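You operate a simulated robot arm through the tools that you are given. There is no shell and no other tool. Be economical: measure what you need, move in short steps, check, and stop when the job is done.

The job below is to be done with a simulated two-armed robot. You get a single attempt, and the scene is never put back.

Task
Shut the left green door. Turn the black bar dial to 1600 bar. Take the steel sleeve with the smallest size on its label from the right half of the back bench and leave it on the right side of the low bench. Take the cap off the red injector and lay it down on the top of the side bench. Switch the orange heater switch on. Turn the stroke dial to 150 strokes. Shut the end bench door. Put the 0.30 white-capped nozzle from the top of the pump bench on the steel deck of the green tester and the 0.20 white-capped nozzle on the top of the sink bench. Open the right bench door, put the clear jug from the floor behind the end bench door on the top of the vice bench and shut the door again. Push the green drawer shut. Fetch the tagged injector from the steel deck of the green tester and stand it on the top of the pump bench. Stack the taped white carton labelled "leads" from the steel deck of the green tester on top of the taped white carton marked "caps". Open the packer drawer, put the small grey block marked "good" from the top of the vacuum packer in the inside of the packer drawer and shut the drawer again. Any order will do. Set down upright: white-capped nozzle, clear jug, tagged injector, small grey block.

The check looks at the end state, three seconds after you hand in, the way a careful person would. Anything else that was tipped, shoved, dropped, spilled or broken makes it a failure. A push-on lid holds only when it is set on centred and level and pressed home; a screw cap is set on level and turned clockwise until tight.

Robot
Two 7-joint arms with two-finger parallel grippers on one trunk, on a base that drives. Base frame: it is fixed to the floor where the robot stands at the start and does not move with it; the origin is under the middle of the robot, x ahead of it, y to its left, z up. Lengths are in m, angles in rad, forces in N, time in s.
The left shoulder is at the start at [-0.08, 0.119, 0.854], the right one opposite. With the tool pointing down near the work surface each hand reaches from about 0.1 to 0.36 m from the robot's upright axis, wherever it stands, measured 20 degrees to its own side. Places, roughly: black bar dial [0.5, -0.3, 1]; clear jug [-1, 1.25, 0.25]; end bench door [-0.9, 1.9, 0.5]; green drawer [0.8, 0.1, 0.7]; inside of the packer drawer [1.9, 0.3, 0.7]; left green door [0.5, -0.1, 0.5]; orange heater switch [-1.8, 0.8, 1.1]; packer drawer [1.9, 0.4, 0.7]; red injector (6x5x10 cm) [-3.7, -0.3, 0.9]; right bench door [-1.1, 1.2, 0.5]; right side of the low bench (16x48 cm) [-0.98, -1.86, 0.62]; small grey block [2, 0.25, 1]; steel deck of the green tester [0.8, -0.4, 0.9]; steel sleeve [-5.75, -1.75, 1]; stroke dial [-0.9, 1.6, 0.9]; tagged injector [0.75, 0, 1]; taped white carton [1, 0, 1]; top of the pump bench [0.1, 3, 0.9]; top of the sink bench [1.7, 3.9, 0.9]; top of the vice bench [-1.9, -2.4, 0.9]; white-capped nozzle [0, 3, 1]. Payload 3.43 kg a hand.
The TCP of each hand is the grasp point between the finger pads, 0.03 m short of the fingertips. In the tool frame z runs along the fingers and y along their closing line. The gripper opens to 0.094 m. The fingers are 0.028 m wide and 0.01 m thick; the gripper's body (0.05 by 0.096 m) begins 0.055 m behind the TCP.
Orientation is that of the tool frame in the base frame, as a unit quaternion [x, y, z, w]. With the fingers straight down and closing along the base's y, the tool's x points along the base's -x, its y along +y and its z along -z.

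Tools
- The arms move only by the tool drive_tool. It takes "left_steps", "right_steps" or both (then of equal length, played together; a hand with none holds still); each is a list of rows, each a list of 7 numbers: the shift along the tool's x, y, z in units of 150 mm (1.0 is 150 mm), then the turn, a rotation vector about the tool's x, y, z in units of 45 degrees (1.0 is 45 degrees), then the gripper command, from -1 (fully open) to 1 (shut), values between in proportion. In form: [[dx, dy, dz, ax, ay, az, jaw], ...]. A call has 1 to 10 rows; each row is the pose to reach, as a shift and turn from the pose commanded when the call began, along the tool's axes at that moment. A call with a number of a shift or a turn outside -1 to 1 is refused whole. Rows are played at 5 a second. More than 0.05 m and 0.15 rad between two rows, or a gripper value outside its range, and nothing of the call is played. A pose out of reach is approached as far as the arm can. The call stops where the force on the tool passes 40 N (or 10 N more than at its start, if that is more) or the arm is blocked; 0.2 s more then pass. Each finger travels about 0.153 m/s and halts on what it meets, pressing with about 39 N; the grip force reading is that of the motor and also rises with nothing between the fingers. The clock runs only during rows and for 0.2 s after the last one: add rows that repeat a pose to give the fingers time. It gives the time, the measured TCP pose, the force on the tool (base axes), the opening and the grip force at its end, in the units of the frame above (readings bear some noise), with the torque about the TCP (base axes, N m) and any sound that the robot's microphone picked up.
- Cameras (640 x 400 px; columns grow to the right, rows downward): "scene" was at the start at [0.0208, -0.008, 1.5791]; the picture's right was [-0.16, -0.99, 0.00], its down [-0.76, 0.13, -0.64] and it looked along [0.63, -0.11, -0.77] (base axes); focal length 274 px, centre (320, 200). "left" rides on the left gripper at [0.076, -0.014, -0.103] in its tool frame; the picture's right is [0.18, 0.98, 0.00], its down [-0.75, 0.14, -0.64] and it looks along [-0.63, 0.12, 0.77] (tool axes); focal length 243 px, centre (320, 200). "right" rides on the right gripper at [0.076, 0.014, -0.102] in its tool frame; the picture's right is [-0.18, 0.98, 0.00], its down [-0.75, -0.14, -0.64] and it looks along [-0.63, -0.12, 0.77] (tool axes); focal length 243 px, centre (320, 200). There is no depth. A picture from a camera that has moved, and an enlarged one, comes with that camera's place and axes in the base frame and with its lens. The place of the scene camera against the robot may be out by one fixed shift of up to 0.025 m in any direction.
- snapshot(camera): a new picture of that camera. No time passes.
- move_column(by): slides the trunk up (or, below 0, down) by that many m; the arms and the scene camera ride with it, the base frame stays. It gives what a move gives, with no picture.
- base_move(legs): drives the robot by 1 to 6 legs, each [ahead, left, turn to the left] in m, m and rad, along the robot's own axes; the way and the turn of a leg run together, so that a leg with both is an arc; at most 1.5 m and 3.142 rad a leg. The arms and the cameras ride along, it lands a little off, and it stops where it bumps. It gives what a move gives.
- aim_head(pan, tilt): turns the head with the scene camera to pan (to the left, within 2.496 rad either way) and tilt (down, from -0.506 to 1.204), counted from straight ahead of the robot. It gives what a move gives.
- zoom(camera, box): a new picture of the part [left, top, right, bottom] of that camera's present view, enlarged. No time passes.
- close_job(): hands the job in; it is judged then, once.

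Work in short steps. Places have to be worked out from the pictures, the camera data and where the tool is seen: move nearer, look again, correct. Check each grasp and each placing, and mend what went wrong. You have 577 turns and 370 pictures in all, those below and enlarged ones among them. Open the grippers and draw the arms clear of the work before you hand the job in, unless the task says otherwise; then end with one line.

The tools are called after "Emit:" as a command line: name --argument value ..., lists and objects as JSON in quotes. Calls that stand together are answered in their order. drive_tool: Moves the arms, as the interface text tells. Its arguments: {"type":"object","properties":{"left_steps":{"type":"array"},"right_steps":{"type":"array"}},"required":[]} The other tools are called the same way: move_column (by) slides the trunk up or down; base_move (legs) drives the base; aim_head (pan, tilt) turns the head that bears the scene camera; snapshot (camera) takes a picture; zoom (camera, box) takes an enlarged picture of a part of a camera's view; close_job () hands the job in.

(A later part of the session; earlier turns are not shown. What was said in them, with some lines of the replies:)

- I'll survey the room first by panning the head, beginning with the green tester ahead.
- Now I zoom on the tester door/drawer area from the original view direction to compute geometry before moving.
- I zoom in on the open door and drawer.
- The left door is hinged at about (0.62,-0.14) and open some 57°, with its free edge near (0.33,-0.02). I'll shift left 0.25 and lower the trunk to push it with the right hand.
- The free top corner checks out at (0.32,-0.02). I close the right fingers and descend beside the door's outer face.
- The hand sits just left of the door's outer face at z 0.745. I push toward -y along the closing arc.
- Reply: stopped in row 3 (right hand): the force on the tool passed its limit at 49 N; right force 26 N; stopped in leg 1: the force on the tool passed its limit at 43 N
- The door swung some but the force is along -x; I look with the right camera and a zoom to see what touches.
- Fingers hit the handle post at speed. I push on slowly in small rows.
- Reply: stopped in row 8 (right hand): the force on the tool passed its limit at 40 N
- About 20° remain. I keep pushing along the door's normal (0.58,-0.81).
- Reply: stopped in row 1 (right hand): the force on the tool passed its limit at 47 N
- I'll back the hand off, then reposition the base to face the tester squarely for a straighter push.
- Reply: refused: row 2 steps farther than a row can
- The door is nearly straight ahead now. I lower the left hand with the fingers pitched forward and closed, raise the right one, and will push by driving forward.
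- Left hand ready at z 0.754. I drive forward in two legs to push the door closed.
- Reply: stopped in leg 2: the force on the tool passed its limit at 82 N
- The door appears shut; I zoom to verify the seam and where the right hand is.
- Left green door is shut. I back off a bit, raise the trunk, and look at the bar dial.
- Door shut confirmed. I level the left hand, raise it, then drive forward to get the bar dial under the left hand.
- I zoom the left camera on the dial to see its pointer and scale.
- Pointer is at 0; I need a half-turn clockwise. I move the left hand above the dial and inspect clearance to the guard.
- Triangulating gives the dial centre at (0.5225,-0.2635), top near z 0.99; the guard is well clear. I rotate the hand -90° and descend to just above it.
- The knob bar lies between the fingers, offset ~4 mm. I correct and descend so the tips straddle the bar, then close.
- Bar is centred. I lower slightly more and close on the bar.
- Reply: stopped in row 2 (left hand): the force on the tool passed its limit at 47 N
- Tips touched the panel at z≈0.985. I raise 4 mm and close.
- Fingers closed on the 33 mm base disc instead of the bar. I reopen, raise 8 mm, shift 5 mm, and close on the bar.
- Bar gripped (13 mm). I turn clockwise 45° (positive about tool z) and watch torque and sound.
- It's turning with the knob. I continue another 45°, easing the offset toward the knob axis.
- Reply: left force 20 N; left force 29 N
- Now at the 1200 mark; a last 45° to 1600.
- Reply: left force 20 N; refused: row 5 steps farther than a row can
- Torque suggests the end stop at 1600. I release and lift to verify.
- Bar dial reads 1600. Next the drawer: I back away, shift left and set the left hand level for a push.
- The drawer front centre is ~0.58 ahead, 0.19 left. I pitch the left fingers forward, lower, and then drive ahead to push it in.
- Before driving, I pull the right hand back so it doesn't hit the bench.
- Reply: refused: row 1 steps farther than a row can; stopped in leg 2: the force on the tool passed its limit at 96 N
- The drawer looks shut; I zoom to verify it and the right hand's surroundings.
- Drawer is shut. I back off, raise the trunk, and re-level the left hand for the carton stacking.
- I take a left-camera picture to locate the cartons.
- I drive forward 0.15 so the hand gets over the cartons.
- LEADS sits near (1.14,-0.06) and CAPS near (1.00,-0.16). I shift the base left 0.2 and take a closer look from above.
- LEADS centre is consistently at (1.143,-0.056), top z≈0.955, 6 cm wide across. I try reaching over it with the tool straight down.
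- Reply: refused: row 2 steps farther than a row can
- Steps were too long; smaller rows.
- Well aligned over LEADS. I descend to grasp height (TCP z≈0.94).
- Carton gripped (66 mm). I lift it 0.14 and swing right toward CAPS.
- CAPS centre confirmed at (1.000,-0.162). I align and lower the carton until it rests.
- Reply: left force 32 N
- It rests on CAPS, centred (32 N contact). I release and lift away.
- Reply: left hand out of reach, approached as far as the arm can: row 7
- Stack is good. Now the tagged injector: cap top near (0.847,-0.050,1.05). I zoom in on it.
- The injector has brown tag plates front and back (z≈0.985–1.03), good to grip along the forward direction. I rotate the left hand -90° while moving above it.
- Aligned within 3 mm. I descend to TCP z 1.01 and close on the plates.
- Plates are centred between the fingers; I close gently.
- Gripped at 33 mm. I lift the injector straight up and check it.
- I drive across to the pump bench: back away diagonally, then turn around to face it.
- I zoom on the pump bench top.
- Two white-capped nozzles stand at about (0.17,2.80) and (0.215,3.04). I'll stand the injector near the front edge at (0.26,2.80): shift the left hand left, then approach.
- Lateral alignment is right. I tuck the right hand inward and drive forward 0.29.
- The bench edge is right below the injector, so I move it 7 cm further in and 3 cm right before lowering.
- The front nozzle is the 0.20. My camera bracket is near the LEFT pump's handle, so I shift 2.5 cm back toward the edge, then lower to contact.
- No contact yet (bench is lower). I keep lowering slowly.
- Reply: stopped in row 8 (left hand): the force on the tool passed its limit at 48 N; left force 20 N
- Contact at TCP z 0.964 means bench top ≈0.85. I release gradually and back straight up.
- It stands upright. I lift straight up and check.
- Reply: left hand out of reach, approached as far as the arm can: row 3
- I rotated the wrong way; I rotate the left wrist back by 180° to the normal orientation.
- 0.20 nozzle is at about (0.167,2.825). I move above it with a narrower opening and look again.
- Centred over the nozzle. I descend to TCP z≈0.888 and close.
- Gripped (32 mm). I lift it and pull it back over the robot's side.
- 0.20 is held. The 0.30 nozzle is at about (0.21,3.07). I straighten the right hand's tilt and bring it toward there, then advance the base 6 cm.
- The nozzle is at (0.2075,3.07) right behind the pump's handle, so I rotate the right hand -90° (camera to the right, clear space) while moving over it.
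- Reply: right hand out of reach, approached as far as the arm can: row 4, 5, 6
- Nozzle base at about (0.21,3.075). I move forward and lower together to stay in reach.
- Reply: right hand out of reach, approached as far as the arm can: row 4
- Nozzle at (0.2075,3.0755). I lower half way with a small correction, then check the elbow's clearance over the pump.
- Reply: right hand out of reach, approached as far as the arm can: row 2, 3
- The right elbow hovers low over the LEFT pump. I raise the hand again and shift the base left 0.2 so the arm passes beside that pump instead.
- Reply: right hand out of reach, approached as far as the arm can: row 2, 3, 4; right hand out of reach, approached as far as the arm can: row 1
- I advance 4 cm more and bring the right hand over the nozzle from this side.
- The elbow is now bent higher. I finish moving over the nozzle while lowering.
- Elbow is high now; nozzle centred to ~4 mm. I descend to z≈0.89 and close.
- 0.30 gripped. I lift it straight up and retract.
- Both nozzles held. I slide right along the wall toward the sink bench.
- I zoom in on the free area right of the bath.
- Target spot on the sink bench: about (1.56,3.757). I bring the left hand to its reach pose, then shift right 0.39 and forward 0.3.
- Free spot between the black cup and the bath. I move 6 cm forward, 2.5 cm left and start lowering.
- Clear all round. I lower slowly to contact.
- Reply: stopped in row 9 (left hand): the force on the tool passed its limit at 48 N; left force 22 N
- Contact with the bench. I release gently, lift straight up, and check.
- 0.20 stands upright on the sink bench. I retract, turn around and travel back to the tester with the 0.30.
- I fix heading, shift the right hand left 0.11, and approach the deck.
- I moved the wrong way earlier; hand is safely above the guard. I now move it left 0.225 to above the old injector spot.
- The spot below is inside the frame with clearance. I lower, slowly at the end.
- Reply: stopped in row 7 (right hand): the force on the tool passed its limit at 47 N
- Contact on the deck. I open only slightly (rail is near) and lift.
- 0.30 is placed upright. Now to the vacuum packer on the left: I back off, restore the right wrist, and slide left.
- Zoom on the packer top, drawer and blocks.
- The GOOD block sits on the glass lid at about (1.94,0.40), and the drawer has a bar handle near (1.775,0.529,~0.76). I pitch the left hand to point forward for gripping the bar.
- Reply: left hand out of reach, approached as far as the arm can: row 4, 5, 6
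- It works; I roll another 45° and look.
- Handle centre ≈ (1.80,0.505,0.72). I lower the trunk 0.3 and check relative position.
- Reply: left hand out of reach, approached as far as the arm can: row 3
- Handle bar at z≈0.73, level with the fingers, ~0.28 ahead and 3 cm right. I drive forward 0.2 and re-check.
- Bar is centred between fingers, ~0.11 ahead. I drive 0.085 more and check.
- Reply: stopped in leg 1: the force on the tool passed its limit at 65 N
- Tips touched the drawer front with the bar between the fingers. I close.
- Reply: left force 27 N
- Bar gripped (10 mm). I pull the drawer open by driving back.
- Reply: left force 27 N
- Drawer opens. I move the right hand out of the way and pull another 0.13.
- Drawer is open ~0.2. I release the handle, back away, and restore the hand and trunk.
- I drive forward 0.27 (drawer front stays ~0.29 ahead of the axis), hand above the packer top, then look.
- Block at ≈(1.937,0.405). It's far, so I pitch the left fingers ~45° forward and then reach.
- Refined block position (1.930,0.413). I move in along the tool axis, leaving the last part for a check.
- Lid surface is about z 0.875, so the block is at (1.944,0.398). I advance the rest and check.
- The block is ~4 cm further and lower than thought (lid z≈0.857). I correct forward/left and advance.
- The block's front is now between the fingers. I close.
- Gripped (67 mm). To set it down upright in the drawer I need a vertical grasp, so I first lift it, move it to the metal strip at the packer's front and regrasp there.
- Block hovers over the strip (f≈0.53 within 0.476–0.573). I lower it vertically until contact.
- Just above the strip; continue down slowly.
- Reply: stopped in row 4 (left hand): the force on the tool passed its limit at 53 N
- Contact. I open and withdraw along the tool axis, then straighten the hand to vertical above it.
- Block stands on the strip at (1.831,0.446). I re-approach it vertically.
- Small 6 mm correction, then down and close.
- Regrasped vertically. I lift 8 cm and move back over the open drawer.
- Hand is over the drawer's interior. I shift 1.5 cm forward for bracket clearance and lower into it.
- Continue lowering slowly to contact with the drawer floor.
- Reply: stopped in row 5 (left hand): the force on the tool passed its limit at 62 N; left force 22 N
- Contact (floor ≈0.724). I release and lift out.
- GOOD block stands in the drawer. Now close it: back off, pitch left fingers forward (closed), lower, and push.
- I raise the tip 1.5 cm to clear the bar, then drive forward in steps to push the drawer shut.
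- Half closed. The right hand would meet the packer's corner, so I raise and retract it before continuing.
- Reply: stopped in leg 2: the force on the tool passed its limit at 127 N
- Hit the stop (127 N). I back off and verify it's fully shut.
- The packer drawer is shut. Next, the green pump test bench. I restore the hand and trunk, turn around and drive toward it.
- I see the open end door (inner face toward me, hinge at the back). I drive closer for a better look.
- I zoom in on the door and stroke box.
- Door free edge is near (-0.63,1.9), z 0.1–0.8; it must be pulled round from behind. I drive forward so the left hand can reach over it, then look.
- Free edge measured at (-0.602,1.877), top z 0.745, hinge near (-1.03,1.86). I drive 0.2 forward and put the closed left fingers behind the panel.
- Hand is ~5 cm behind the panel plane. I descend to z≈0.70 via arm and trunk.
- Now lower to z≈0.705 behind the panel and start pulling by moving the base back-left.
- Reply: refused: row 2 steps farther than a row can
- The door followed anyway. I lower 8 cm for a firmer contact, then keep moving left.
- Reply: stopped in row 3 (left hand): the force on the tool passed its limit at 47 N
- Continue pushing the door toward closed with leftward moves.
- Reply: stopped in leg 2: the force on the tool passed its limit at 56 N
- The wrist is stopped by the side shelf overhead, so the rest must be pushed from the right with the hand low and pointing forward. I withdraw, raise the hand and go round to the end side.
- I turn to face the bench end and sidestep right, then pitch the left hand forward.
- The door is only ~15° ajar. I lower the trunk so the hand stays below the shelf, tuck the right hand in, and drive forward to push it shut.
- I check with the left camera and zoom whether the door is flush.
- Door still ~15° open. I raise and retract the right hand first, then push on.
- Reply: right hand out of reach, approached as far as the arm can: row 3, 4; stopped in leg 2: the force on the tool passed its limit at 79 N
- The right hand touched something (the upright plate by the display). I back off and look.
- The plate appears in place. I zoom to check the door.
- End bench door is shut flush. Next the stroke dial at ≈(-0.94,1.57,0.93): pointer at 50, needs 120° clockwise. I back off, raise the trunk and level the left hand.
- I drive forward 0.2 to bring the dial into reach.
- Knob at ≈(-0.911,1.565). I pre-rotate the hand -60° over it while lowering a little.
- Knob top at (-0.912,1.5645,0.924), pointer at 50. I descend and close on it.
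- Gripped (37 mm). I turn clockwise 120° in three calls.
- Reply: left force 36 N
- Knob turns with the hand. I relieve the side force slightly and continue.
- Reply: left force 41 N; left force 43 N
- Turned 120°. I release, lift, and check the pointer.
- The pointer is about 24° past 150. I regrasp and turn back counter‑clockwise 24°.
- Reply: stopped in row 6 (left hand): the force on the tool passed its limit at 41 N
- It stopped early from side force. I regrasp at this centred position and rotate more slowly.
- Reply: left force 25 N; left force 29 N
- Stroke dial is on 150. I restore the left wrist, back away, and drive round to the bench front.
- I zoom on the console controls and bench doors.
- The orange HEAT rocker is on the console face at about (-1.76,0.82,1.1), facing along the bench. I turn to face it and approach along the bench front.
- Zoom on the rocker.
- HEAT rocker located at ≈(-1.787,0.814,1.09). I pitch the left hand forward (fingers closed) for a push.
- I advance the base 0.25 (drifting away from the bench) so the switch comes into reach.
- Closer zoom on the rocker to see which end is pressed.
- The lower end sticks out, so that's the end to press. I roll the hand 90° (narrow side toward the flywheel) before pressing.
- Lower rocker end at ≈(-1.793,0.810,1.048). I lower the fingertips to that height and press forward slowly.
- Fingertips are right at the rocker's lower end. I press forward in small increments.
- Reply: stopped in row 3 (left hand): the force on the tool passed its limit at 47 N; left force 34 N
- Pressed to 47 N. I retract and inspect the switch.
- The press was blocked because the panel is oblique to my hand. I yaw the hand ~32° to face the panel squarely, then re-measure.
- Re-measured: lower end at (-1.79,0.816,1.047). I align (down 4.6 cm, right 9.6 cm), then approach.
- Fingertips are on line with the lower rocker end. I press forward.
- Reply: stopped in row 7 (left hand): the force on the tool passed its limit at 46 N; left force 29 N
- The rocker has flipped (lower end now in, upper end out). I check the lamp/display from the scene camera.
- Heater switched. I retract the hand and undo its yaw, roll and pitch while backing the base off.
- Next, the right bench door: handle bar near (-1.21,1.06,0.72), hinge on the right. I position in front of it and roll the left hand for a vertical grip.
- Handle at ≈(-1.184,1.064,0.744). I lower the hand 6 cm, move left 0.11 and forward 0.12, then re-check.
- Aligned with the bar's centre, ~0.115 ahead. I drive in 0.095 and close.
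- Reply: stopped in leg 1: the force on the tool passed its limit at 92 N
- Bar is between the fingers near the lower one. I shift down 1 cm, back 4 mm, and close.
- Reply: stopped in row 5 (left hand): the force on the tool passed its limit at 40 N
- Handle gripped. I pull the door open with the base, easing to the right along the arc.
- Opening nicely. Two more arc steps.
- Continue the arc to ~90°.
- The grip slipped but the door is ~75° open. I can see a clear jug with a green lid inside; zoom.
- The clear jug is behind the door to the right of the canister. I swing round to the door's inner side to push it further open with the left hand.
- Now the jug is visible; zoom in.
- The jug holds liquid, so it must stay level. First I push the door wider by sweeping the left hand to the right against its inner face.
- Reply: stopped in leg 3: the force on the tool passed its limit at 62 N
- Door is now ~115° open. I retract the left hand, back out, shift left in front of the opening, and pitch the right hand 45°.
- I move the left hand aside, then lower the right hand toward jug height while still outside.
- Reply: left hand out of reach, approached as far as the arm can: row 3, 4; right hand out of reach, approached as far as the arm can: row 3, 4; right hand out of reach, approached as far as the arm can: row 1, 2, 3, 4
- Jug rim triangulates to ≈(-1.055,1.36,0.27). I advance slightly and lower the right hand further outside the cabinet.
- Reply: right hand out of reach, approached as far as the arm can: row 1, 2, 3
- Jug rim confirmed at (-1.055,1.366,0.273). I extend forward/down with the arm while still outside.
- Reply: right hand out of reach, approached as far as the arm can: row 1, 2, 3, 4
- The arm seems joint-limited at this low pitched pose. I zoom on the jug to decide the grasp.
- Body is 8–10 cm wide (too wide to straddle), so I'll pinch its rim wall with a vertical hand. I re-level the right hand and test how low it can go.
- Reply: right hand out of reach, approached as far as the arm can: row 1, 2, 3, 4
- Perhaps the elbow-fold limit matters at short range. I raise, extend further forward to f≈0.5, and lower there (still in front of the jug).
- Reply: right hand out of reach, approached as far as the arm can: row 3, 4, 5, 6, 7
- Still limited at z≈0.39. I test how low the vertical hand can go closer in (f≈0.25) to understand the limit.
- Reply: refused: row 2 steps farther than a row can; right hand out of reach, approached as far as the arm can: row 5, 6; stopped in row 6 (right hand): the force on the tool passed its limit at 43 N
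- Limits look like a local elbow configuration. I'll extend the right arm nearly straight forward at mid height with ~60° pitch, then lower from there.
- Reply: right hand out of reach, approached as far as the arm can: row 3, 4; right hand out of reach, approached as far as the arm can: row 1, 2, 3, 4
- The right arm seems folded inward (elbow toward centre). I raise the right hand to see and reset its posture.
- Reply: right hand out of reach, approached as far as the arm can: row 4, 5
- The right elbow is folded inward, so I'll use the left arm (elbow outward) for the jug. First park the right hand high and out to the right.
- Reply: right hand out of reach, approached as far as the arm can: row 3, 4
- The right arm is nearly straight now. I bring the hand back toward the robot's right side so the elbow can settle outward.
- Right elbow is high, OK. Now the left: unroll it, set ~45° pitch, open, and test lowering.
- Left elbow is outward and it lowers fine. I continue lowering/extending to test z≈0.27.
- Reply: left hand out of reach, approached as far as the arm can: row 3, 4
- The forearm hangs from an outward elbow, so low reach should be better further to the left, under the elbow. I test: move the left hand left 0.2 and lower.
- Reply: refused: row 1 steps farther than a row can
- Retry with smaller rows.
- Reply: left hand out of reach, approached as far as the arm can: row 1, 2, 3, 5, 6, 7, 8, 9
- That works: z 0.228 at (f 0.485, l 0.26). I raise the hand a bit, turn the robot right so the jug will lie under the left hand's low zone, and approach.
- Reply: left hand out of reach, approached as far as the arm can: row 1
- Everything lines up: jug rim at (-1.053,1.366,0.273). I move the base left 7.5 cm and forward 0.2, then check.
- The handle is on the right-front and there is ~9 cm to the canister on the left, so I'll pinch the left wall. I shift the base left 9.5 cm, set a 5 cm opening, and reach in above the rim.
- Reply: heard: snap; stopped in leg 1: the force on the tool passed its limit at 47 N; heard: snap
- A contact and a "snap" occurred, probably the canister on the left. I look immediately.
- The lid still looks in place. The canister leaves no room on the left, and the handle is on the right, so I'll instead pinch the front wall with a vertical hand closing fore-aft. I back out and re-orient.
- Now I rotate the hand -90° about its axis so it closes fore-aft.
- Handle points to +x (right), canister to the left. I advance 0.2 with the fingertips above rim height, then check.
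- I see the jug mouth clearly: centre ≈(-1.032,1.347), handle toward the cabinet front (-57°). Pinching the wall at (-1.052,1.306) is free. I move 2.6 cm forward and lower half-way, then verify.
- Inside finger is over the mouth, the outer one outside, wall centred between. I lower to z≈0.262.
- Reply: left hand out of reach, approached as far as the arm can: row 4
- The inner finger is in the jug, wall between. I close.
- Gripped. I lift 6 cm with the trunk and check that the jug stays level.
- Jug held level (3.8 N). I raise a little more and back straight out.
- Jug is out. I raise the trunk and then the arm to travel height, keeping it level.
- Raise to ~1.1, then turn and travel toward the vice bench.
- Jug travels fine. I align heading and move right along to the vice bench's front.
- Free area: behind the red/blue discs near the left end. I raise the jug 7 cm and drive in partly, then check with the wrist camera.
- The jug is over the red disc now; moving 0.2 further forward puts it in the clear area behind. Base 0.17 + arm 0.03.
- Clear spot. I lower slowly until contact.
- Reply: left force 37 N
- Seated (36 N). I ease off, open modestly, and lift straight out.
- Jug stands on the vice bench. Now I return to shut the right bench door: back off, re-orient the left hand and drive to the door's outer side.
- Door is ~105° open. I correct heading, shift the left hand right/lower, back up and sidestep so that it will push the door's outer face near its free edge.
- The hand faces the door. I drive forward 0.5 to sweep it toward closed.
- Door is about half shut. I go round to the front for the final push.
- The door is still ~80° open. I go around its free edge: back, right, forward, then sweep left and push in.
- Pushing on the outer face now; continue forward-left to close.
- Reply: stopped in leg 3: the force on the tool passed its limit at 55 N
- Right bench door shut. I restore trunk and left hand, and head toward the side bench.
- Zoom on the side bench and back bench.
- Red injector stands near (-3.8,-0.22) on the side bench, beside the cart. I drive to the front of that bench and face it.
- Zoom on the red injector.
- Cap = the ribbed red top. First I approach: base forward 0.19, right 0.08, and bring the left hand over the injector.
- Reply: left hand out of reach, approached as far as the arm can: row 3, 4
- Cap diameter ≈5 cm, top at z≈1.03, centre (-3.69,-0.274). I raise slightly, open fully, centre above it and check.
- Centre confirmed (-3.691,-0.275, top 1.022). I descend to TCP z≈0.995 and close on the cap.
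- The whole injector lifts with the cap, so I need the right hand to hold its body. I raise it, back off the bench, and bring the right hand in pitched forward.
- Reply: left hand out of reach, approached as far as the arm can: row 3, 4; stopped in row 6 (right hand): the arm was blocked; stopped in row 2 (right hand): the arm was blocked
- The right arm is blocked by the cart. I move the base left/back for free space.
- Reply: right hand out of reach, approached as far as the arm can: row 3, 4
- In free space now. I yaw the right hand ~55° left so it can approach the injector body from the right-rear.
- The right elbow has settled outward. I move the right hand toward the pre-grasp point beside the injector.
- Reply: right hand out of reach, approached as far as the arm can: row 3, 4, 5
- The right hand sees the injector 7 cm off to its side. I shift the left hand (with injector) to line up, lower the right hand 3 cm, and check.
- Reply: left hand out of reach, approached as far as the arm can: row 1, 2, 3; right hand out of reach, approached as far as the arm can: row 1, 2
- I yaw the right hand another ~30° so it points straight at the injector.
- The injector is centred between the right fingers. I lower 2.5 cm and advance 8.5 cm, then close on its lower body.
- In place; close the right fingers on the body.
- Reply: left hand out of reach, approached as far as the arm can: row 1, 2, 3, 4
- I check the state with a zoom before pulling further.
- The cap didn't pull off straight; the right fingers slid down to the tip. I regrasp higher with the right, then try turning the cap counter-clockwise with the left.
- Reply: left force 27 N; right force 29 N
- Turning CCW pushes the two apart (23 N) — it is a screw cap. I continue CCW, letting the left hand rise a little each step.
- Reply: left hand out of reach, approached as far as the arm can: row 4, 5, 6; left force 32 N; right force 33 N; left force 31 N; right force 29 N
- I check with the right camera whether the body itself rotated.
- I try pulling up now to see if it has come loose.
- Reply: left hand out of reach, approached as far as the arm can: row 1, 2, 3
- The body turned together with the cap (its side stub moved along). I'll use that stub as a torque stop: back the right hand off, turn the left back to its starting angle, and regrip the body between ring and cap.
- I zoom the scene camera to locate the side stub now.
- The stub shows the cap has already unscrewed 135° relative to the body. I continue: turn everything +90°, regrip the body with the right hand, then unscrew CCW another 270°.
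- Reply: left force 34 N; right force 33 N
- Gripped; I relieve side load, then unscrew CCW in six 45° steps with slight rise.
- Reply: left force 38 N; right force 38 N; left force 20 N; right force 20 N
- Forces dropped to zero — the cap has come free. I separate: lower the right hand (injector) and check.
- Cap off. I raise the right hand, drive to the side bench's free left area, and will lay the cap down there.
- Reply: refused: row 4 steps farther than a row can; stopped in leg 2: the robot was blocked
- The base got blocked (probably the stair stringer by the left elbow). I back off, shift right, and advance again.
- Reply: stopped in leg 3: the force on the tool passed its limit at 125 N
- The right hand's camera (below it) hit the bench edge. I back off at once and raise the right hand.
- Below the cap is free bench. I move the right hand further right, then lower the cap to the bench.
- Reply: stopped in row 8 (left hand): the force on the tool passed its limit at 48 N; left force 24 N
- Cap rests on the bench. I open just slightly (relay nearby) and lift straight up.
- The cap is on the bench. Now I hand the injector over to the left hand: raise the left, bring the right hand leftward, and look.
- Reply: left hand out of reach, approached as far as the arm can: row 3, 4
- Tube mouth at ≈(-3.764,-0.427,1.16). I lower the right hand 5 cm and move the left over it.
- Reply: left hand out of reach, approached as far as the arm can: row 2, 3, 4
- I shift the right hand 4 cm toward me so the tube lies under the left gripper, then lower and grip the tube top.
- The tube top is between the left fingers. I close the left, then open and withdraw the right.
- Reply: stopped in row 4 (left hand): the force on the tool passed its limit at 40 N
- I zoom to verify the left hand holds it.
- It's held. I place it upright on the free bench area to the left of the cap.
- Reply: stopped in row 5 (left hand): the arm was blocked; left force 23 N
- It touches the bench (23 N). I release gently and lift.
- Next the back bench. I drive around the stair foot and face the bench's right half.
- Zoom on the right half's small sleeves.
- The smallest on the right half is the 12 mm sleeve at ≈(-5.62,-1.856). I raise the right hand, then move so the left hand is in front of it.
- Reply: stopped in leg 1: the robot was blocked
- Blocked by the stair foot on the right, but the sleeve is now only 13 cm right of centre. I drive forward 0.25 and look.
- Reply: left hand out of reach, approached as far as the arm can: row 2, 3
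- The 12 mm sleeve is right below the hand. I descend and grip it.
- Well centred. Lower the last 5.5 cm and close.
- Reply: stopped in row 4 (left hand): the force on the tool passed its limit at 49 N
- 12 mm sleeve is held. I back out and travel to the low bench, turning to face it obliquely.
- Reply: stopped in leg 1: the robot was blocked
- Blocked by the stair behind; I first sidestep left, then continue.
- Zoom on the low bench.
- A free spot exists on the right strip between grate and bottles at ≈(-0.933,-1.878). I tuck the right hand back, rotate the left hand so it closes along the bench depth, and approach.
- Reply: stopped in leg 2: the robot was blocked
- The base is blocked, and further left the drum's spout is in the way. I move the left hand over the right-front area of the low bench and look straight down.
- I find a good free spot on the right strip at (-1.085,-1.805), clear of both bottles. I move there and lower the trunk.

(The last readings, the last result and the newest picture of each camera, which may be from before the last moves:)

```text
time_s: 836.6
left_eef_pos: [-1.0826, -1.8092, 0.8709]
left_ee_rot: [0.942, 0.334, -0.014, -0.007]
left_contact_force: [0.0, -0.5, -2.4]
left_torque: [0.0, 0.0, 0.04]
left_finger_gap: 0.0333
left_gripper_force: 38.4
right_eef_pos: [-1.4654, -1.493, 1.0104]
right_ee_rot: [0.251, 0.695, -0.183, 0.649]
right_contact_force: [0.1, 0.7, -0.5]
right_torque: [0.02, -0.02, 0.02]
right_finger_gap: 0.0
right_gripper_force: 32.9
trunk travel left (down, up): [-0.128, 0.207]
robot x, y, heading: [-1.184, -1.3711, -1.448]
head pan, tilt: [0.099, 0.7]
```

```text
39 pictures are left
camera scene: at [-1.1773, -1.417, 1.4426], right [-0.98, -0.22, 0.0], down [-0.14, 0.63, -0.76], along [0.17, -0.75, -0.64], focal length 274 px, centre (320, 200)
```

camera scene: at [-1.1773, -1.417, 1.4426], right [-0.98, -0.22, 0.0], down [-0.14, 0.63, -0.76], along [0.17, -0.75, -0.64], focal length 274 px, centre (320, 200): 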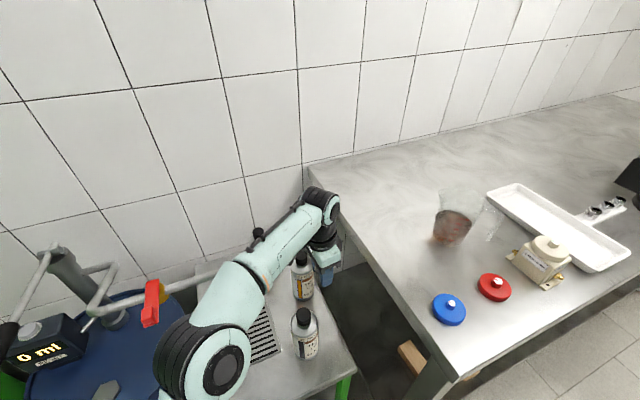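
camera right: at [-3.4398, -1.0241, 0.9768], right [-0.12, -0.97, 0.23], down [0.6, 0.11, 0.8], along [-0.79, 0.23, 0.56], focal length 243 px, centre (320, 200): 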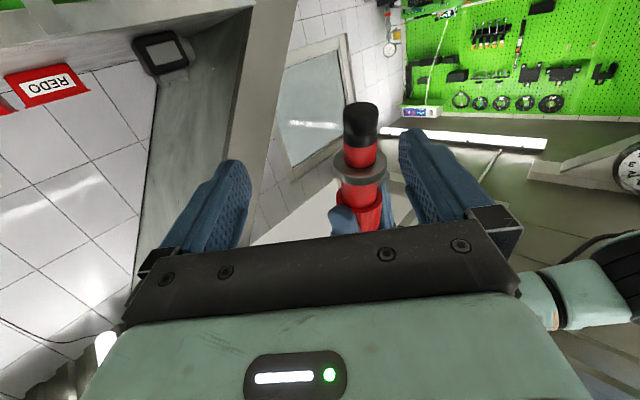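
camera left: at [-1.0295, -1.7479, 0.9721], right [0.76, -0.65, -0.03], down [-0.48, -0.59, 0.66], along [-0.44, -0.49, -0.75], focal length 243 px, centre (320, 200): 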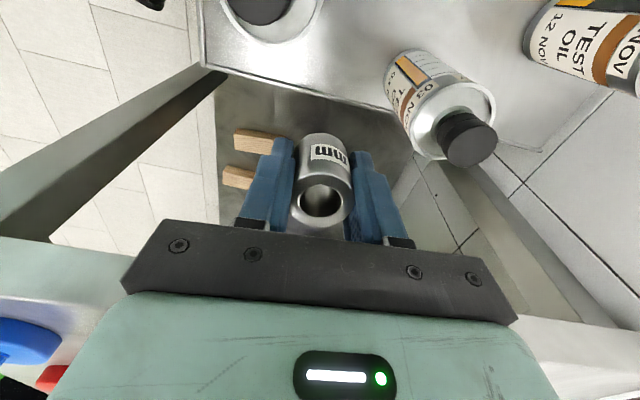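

Clearances look acceptable. I lower the arm 9 cm and the trunk 6 cm more, then check.

Emit:
drive_tool --left_steps '[[0, 0, 0.2, 0, 0, 0, 0.8], [0, 0, 0.4, 0, 0, 0, 0.8], [0, 0, 0.6, 0, 0, 0, 0.8]]'

Emit:
move_column --by -0.06

Emit:
snapshot --camera "scene"

```text
time_s: 837.5
left_eef_pos: [-1.0872, -1.8088, 0.7797]
left_ee_rot: [0.942, 0.335, -0.015, -0.007]
left_contact_force: [-0.2, 1.2, -1.3]
left_torque: [0.01, -0.02, 0.01]
left_finger_gap: 0.0331
left_gripper_force: 38.9
right_eef_pos: [-1.4644, -1.4918, 1.0118]
right_ee_rot: [0.251, 0.695, -0.183, 0.648]
right_contact_force: [-0.3, 0.2, -0.2]
right_torque: [-0.01, 0.0, 0.0]
right_finger_gap: 0.0003
right_gripper_force: 32.9
trunk travel left (down, up): [-0.128, 0.207]
robot x, y, heading: [-1.1829, -1.3688, -1.448]
head pan, tilt: [0.099, 0.7]
```

```text
time_s: 838.5
left_eef_pos: [-1.0866, -1.8083, 0.7208]
left_ee_rot: [0.943, 0.334, -0.014, -0.006]
left_contact_force: [-0.3, -0.3, -2.1]
left_torque: [0.0, 0.0, 0.02]
left_finger_gap: 0.0331
left_gripper_force: 39.2
right_eef_pos: [-1.4643, -1.4924, 0.9509]
right_ee_rot: [0.252, 0.695, -0.183, 0.648]
right_contact_force: [-0.7, -0.2, -0.7]
right_torque: [-0.01, -0.04, 0.05]
right_finger_gap: 0.0
right_gripper_force: 33.5
trunk travel left (down, up): [-0.068, 0.267]
robot x, y, heading: [-1.1805, -1.368, -1.449]
head pan, tilt: [0.099, 0.7]
```

```text
38 pictures are left
camera scene: at [-1.175, -1.436, 1.376], right [-0.98, -0.22, 0.0], down [-0.14, 0.63, -0.76], along [0.17, -0.75, -0.64], focal length 274 px, centre (320, 200)
```

scene: 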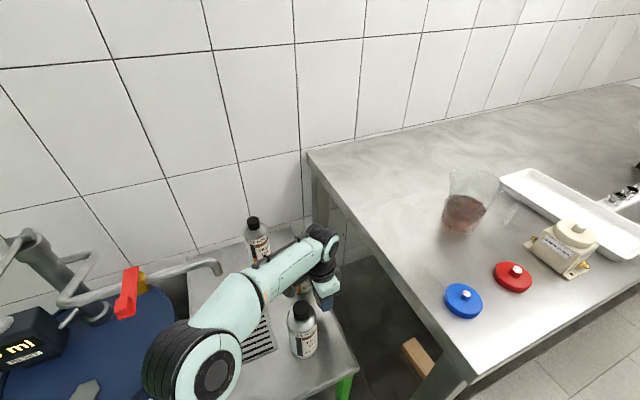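

Clear. I lower the last 7 cm with the arm, slowly at the end.

Emit:
drive_tool --left_steps '[[0, 0, 0.1, 0, 0, 0, 0.8], [0, 0, 0.2, 0, 0, 0, 0.8], [0, 0, 0.3, 0, 0, 0, 0.8], [0, 0, 0.36, 0, 0, 0, 0.8], [0, 0, 0.41, 0, 0, 0, 0.8], [0, 0, 0.46, 0, 0, 0, 0.8], [0, 0, 0.51, 0, 0, 0, 0.8], [0, 0, 0.56, 0, 0, 0, 0.8], [0, 0, 0.61, 0, 0, 0, 0.8]]'

Emit:
snapshot --camera "left"

```text
time_s: 839.6
left_eef_pos: [-1.0878, -1.8096, 0.6716]
left_ee_rot: [0.943, 0.334, -0.015, 0.0]
left_contact_force: [1.3, 0.9, 19.6]
left_torque: [1.4, -1.2, -0.07]
left_finger_gap: 0.0332
left_gripper_force: 39.4
right_eef_pos: [-1.4659, -1.4918, 0.9517]
right_ee_rot: [0.251, 0.695, -0.183, 0.649]
right_contact_force: [-0.4, -0.3, -0.4]
right_torque: [0.01, 0.03, 0.01]
right_finger_gap: 0.0
right_gripper_force: 33.5
trunk travel left (down, up): [-0.068, 0.267]
robot x, y, heading: [-1.1822, -1.3714, -1.447]
head pan, tilt: [0.099, 0.7]
stopped in row 5 (left hand): the force on the tool passed its limit at 47 N (the readings are from after the stop); the commanded pose is now the measured one
```

```text
37 pictures are left
camera left: at [-1.033, -1.7487, 0.7718], right [0.76, -0.65, -0.02], down [-0.48, -0.58, 0.66], along [-0.44, -0.5, -0.75], focal length 243 px, centre (320, 200)
```

left: 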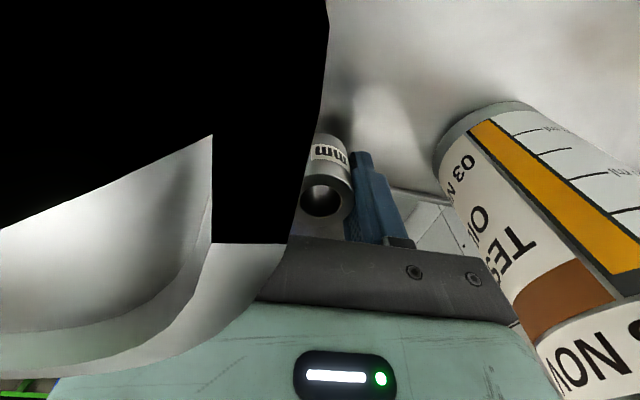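

My wrist camera is touching the front bottle. I raise straight up at once and inspect.

Emit:
drive_tool --left_steps '[[0, 0, -0.2, 0, 0, 0, 0.8], [0, 0, -0.5, 0, 0, 0, 0.8], [0, 0, -0.8, 0, 0, 0, 0.8]]'

Emit:
snapshot --camera "scene"

```text
time_s: 840.4
left_eef_pos: [-1.0811, -1.808, 0.7898]
left_ee_rot: [0.943, 0.334, -0.015, -0.003]
left_contact_force: [-0.1, 0.3, -1.5]
left_torque: [0.0, 0.02, 0.0]
left_finger_gap: 0.033
left_gripper_force: 39.3
right_eef_pos: [-1.4651, -1.4916, 0.9511]
right_ee_rot: [0.251, 0.695, -0.183, 0.648]
right_contact_force: [0.7, 0.7, 0.1]
right_torque: [0.04, 0.01, -0.03]
right_finger_gap: 0.0
right_gripper_force: 32.5
trunk travel left (down, up): [-0.068, 0.267]
robot x, y, heading: [-1.18, -1.3697, -1.448]
head pan, tilt: [0.099, 0.7]
```

```text
36 pictures are left
camera scene: at [-1.175, -1.4359, 1.376], right [-0.98, -0.22, 0.0], down [-0.14, 0.63, -0.77], along [0.17, -0.75, -0.64], focal length 274 px, centre (320, 200)
```

scene: 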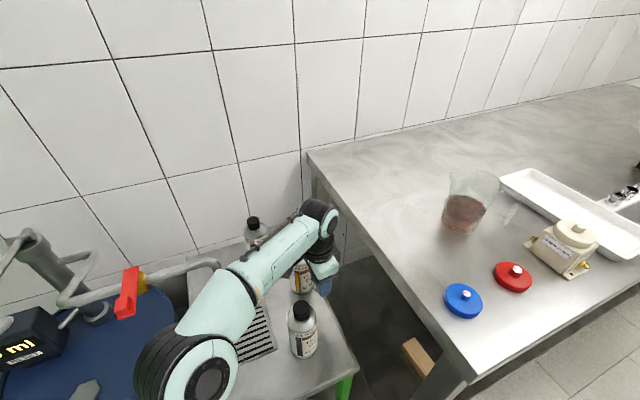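

Bottle unmoved and upright. I rotate the hand 180° so its camera faces away from the bottles.

Emit:
drive_tool --left_steps '[[0, 0, -0.2, 0, 0, -0.17, 0.8], [0, 0, -0.3, 0, 0, -0.34, 0.8], [0, 0, -0.3, 0, 0, -0.51, 0.8], [0, 0, -0.3, 0, 0, -0.68, 0.8], [0, 0, -0.3, 0, 0, -0.85, 0.8], [0, 0, -0.3, 0, 0, -1, 0.8]]'

Emit:
drive_tool --left_steps '[[0, 0, 0, 0, 0, -0.17, 0.8], [0, 0, 0, 0, 0, -0.34, 0.8], [0, 0, 0, 0, 0, -0.51, 0.8], [0, 0, 0, 0, 0, -0.68, 0.8], [0, 0, 0, 0, 0, -0.85, 0.8], [0, 0, 0, 0, 0, -1, 0.8]]'

Emit:
drive_tool --left_steps '[[0, 0, 0, 0, 0, -0.17, 0.8], [0, 0, 0, 0, 0, -0.34, 0.8], [0, 0, 0, 0, 0, -0.51, 0.8], [0, 0, 0, 0, 0, -0.68, 0.8], [0, 0, 0, 0, 0, -0.85, 0.8], [0, 0, 0, 0, 0, -1, 0.8]]'

Emit:
drive_tool --left_steps '[[0, 0, 0, 0, 0, -0.17, 0.8], [0, 0, 0, 0, 0, -0.34, 0.8], [0, 0, 0, 0, 0, -0.51, 0.8], [0, 0, 0, 0, 0, -0.68, 0.8], [0, 0, 0, 0, 0, -0.85, 0.8], [0, 0, 0, 0, 0, -1, 0.8]]'

Emit:
snapshot --camera "left"

```text
time_s: 841.8
left_eef_pos: [-1.0815, -1.8096, 0.834]
left_ee_rot: [0.743, 0.67, -0.014, -0.008]
left_contact_force: [-0.2, 0.5, -2.1]
left_torque: [0.02, -0.02, -0.03]
left_finger_gap: 0.0332
left_gripper_force: 38.9
right_eef_pos: [-1.4666, -1.4923, 0.9511]
right_ee_rot: [0.251, 0.695, -0.183, 0.649]
right_contact_force: [0.3, -0.9, -0.6]
right_torque: [-0.03, 0.01, 0.03]
right_finger_gap: 0.0
right_gripper_force: 32.6
trunk travel left (down, up): [-0.068, 0.267]
robot x, y, heading: [-1.1812, -1.368, -1.448]
head pan, tilt: [0.099, 0.7]
```

```text
time_s: 843.2
left_eef_pos: [-1.0821, -1.8079, 0.8333]
left_ee_rot: [0.429, 0.903, -0.01, -0.013]
left_contact_force: [0.4, 0.4, -1.7]
left_torque: [0.02, 0.03, -0.01]
left_finger_gap: 0.033
left_gripper_force: 39.5
right_eef_pos: [-1.4652, -1.4923, 0.9505]
right_ee_rot: [0.251, 0.695, -0.183, 0.648]
right_contact_force: [0.4, -0.7, 0.0]
right_torque: [-0.02, -0.01, 0.02]
right_finger_gap: 0.0002
right_gripper_force: 32.8
trunk travel left (down, up): [-0.068, 0.267]
robot x, y, heading: [-1.1813, -1.3698, -1.446]
head pan, tilt: [0.099, 0.7]
```

```text
time_s: 844.6
left_eef_pos: [-1.0829, -1.8095, 0.8337]
left_ee_rot: [0.052, 0.999, -0.004, -0.015]
left_contact_force: [0.4, 0.1, -2.1]
left_torque: [0.02, 0.03, 0.0]
left_finger_gap: 0.0328
left_gripper_force: 38.8
right_eef_pos: [-1.4651, -1.4919, 0.9496]
right_ee_rot: [0.251, 0.695, -0.182, 0.648]
right_contact_force: [-0.4, 0.7, -0.3]
right_torque: [0.01, -0.02, 0.01]
right_finger_gap: 0.0
right_gripper_force: 32.1
trunk travel left (down, up): [-0.068, 0.267]
robot x, y, heading: [-1.1794, -1.3677, -1.441]
head pan, tilt: [0.099, 0.7]
```

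```text
time_s: 846.0
left_eef_pos: [-1.0813, -1.809, 0.8339]
left_ee_rot: [-0.335, 0.942, 0.001, -0.017]
left_contact_force: [-0.5, 0.2, -2.4]
left_torque: [-0.02, -0.01, 0.0]
left_finger_gap: 0.0329
left_gripper_force: 38.9
right_eef_pos: [-1.4647, -1.4926, 0.9511]
right_ee_rot: [0.25, 0.695, -0.183, 0.649]
right_contact_force: [-1.0, 0.2, 0.9]
right_torque: [-0.01, -0.04, 0.0]
right_finger_gap: 0.0
right_gripper_force: 33.5
trunk travel left (down, up): [-0.068, 0.267]
robot x, y, heading: [-1.1783, -1.3665, -1.454]
head pan, tilt: [0.099, 0.7]
```

```text
35 pictures are left
camera left: at [-1.1289, -1.8657, 0.9381], right [-0.76, 0.65, 0.02], down [0.52, 0.59, 0.62], along [0.39, 0.48, -0.78], focal length 243 px, centre (320, 200)
```

left: 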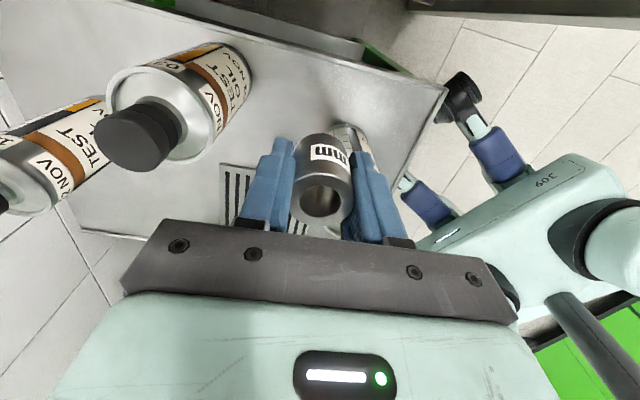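

Camera is now on the free side; the spot below is clear. I lower again slowly.

Emit:
drive_tool --left_steps '[[0, 0, 0.2, 0, 0, 0, 0.8], [0, 0, 0.4, 0, 0, 0, 0.8], [0, 0, 0.6, 0, 0, 0, 0.8], [0, 0, 0.8, 0, 0, 0, 0.8], [0, 0, 0.95, 0, 0, 0, 0.8]]'

Emit:
drive_tool --left_steps '[[0, 0, 0.05, 0, 0, 0, 0.8], [0, 0, 0.1, 0, 0, 0, 0.8], [0, 0, 0.15, 0, 0, 0, 0.8], [0, 0, 0.2, 0, 0, 0, 0.8], [0, 0, 0.25, 0, 0, 0, 0.8], [0, 0, 0.3, 0, 0, 0, 0.8], [0, 0, 0.35, 0, 0, 0, 0.8]]'

Emit:
snapshot --camera "left"

```text
time_s: 847.2
left_eef_pos: [-1.0868, -1.809, 0.6907]
left_ee_rot: [-0.334, 0.942, 0.002, -0.015]
left_contact_force: [0.0, -0.6, -1.8]
left_torque: [-0.01, 0.03, 0.01]
left_finger_gap: 0.0332
left_gripper_force: 38.8
right_eef_pos: [-1.4651, -1.4918, 0.9523]
right_ee_rot: [0.252, 0.695, -0.183, 0.648]
right_contact_force: [0.3, 0.0, -0.6]
right_torque: [-0.01, -0.01, 0.04]
right_finger_gap: 0.0
right_gripper_force: 33.2
trunk travel left (down, up): [-0.068, 0.267]
robot x, y, heading: [-1.183, -1.3717, -1.444]
head pan, tilt: [0.099, 0.7]
```

```text
time_s: 848.7
left_eef_pos: [-1.0872, -1.8116, 0.6507]
left_ee_rot: [-0.334, 0.942, -0.003, -0.018]
left_contact_force: [0.2, 11.0, 15.7]
left_torque: [0.17, -0.47, 0.28]
left_finger_gap: 0.0332
left_gripper_force: 38.7
right_eef_pos: [-1.4661, -1.4902, 0.9507]
right_ee_rot: [0.25, 0.695, -0.183, 0.649]
right_contact_force: [0.5, -0.2, 0.1]
right_torque: [-0.01, 0.0, 0.0]
right_finger_gap: 0.0
right_gripper_force: 33.4
trunk travel left (down, up): [-0.068, 0.267]
robot x, y, heading: [-1.1837, -1.3712, -1.442]
head pan, tilt: [0.099, 0.7]
stopped in row 7 (left hand): the force on the tool passed its limit at 49 N (the readings are from after the stop); the commanded pose is now the measured one
```

```text
34 pictures are left
camera left: at [-1.1343, -1.8672, 0.7555], right [-0.76, 0.65, 0.01], down [0.52, 0.6, 0.61], along [0.39, 0.48, -0.79], focal length 243 px, centre (320, 200)
```

left: 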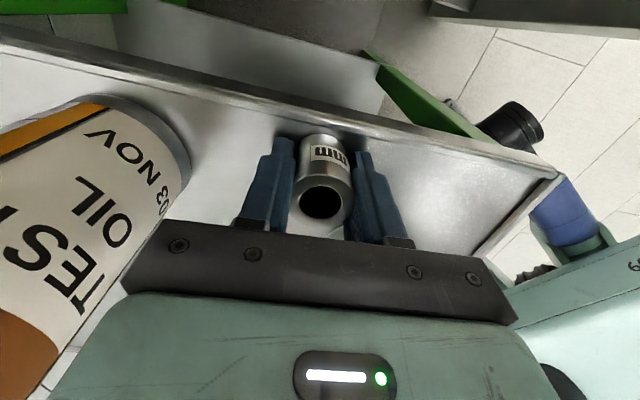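

Seated on the bench. I open slightly and lift out.

Emit:
drive_tool --left_steps '[[0, 0, -0.01, 0, 0, 0, 0.5], [0, 0, -0.01, 0, 0, 0, 0], [0, 0, -0.01, 0, 0, 0, 0], [0, 0, -0.2, 0, 0, 0, 0], [0, 0, -0.45, 0, 0, 0, 0], [0, 0, -0.7, 0, 0, 0, 0], [0, 0, -0.95, 0, 0, 0, 0]]'

Emit:
move_column --by 0.25

Emit:
snapshot --camera "left"

```text
time_s: 850.3
left_eef_pos: [-1.0828, -1.8115, 0.7921]
left_ee_rot: [-0.335, 0.942, -0.003, -0.018]
left_contact_force: [0.6, -0.8, 0.6]
left_torque: [-0.01, -0.03, 0.01]
left_finger_gap: 0.0468
left_gripper_force: 0.0
right_eef_pos: [-1.4661, -1.4922, 0.9504]
right_ee_rot: [0.251, 0.695, -0.184, 0.649]
right_contact_force: [-0.1, 0.7, 1.1]
right_torque: [-0.03, 0.0, -0.01]
right_finger_gap: 0.0003
right_gripper_force: 32.8
trunk travel left (down, up): [-0.068, 0.267]
robot x, y, heading: [-1.1808, -1.3704, -1.447]
head pan, tilt: [0.099, 0.7]
```

```text
time_s: 852.9
left_eef_pos: [-1.084, -1.8084, 1.041]
left_ee_rot: [-0.334, 0.942, -0.002, -0.018]
left_contact_force: [0.3, 0.6, 0.1]
left_torque: [0.02, -0.02, -0.01]
left_finger_gap: 0.0468
left_gripper_force: 0.0
right_eef_pos: [-1.4656, -1.4906, 1.2003]
right_ee_rot: [0.251, 0.695, -0.182, 0.649]
right_contact_force: [-0.1, -0.1, -0.4]
right_torque: [0.02, 0.01, -0.02]
right_finger_gap: 0.0001
right_gripper_force: 33.2
trunk travel left (down, up): [-0.318, 0.017]
robot x, y, heading: [-1.1794, -1.3721, -1.45]
head pan, tilt: [0.099, 0.7]
```

```text
33 pictures are left
camera left: at [-1.1297, -1.8653, 1.1456], right [-0.76, 0.65, 0.01], down [0.52, 0.6, 0.62], along [0.39, 0.48, -0.79], focal length 243 px, centre (320, 200)
```

left: 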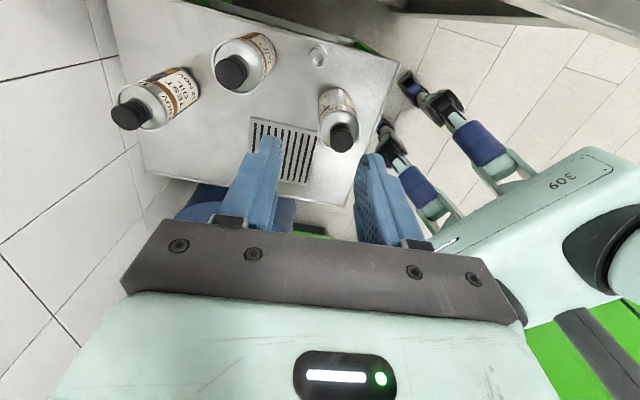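

Sleeve stands on the low bench's right side, bottles upright. I back away and verify the remaining places (side bench injector and test-bench doors) from a distance.

Emit:
base_move --legs '[[-0.45, 0, 0], [-0.44, -0.9, 0]]'

Emit:
aim_head --pan -1.78 --tilt 0.4

Emit:
zoom --camera "scene" --box '[220, 100, 420, 240]'

Emit:
aim_head --pan 2.43 --tilt 0.45

Emit:
snapshot --camera "scene"

```text
time_s: 863.5
left_eef_pos: [-2.0961, -1.028, 1.0404]
left_ee_rot: [-0.329, 0.944, -0.003, -0.019]
left_contact_force: [-0.8, -1.1, -0.3]
left_torque: [0.01, -0.01, -0.01]
left_finger_gap: 0.047
left_gripper_force: 0.0
right_eef_pos: [-2.4729, -0.7056, 1.2009]
right_ee_rot: [0.255, 0.693, -0.186, 0.648]
right_contact_force: [0.6, -0.1, -0.1]
right_torque: [-0.03, 0.02, -0.06]
right_finger_gap: 0.0001
right_gripper_force: 33.1
trunk travel left (down, up): [-0.318, 0.017]
robot x, y, heading: [-2.1908, -0.5862, -1.454]
head pan, tilt: [0.099, 0.7]
```

```text
time_s: 865.4
left_eef_pos: [-2.0951, -1.0272, 1.041]
left_ee_rot: [-0.328, 0.945, -0.003, -0.019]
left_contact_force: [0.5, 1.0, -1.1]
left_torque: [0.02, 0.01, 0.02]
left_finger_gap: 0.0472
left_gripper_force: 0.0
right_eef_pos: [-2.474, -0.705, 1.2004]
right_ee_rot: [0.256, 0.693, -0.187, 0.647]
right_contact_force: [0.0, -0.5, 0.1]
right_torque: [0.0, 0.02, 0.01]
right_finger_gap: 0.0
right_gripper_force: 32.8
trunk travel left (down, up): [-0.318, 0.017]
robot x, y, heading: [-2.1845, -0.5882, -1.452]
head pan, tilt: [-1.78, 0.4]
```

```text
2.86 times, centred on (320, 170) of scene
camera zoom: at [-2.2963, -0.528, 1.664], right [0.1, 1.0, 0.0], down [0.39, -0.04, -0.92], along [-0.92, 0.09, -0.39], focal length 782 px, centre (320, 286)
```

zoom: 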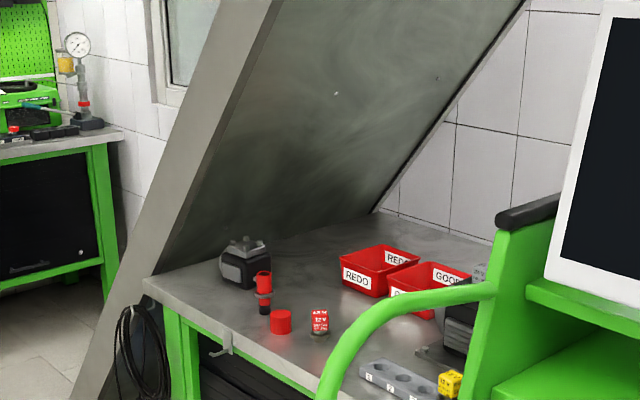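

```text
time_s: 868.8
left_eef_pos: [-2.0946, -1.0268, 1.0414]
left_ee_rot: [-0.329, 0.944, -0.002, -0.018]
left_contact_force: [0.2, 0.3, 0.3]
left_torque: [0.01, 0.02, -0.03]
left_finger_gap: 0.0469
left_gripper_force: 0.0
right_eef_pos: [-2.4728, -0.7037, 1.2012]
right_ee_rot: [0.255, 0.694, -0.186, 0.647]
right_contact_force: [0.3, 0.3, 0.3]
right_torque: [-0.03, 0.01, -0.03]
right_finger_gap: 0.0
right_gripper_force: 32.5
trunk travel left (down, up): [-0.318, 0.017]
robot x, y, heading: [-2.1877, -0.5841, -1.456]
head pan, tilt: [2.429, 0.45]
```

```text
31 pictures are left
camera scene: at [-2.1522, -0.461, 1.6593], right [0.83, -0.56, 0.0], down [-0.25, -0.36, -0.9], along [0.51, 0.74, -0.44], focal length 274 px, centre (320, 200)
```

scene: 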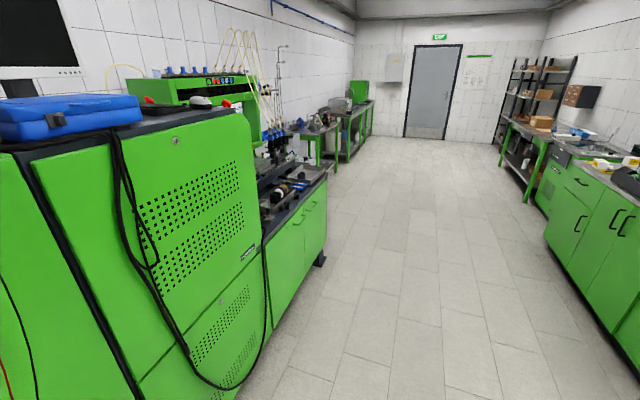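

Everything checks out: injector upright, cap on the side bench, all doors shut. I open both grippers (arms are clear of the work) and hand in.

Emit:
drive_tool --left_steps '[[0, 0, 0, 0, 0, 0, -1], [0, 0, 0, 0, 0, 0, -1]]' --right_steps '[[0, 0, 0, 0, 0, 0, -1], [0, 0, 0, 0, 0, 0, -1]]'

Emit:
close_job

```text
time_s: 869.4
left_eef_pos: [-2.0959, -1.0272, 1.0405]
left_ee_rot: [-0.328, 0.944, -0.003, -0.018]
left_contact_force: [-0.4, -0.4, 0.1]
left_torque: [-0.03, 0.01, -0.02]
left_finger_gap: 0.0939
left_gripper_force: 0.1
right_eef_pos: [-2.474, -0.705, 1.2007]
right_ee_rot: [0.254, 0.693, -0.186, 0.648]
right_contact_force: [-0.7, -0.7, -0.4]
right_torque: [0.03, -0.03, 0.02]
right_finger_gap: 0.0943
right_gripper_force: 0.0
trunk travel left (down, up): [-0.318, 0.017]
robot x, y, heading: [-2.1913, -0.586, -1.458]
head pan, tilt: [2.429, 0.45]
```

```text
The job is handed in.
```

The job is handed in with every item carried out; three doubts: the green-lidded canister inside the test bench was bumped (a snap was heard, it may have shifted 2–3 cm, lid looked on), the heater rocker flipped but its lamp stayed dark, and a wrist camera hit the side bench edge hard.
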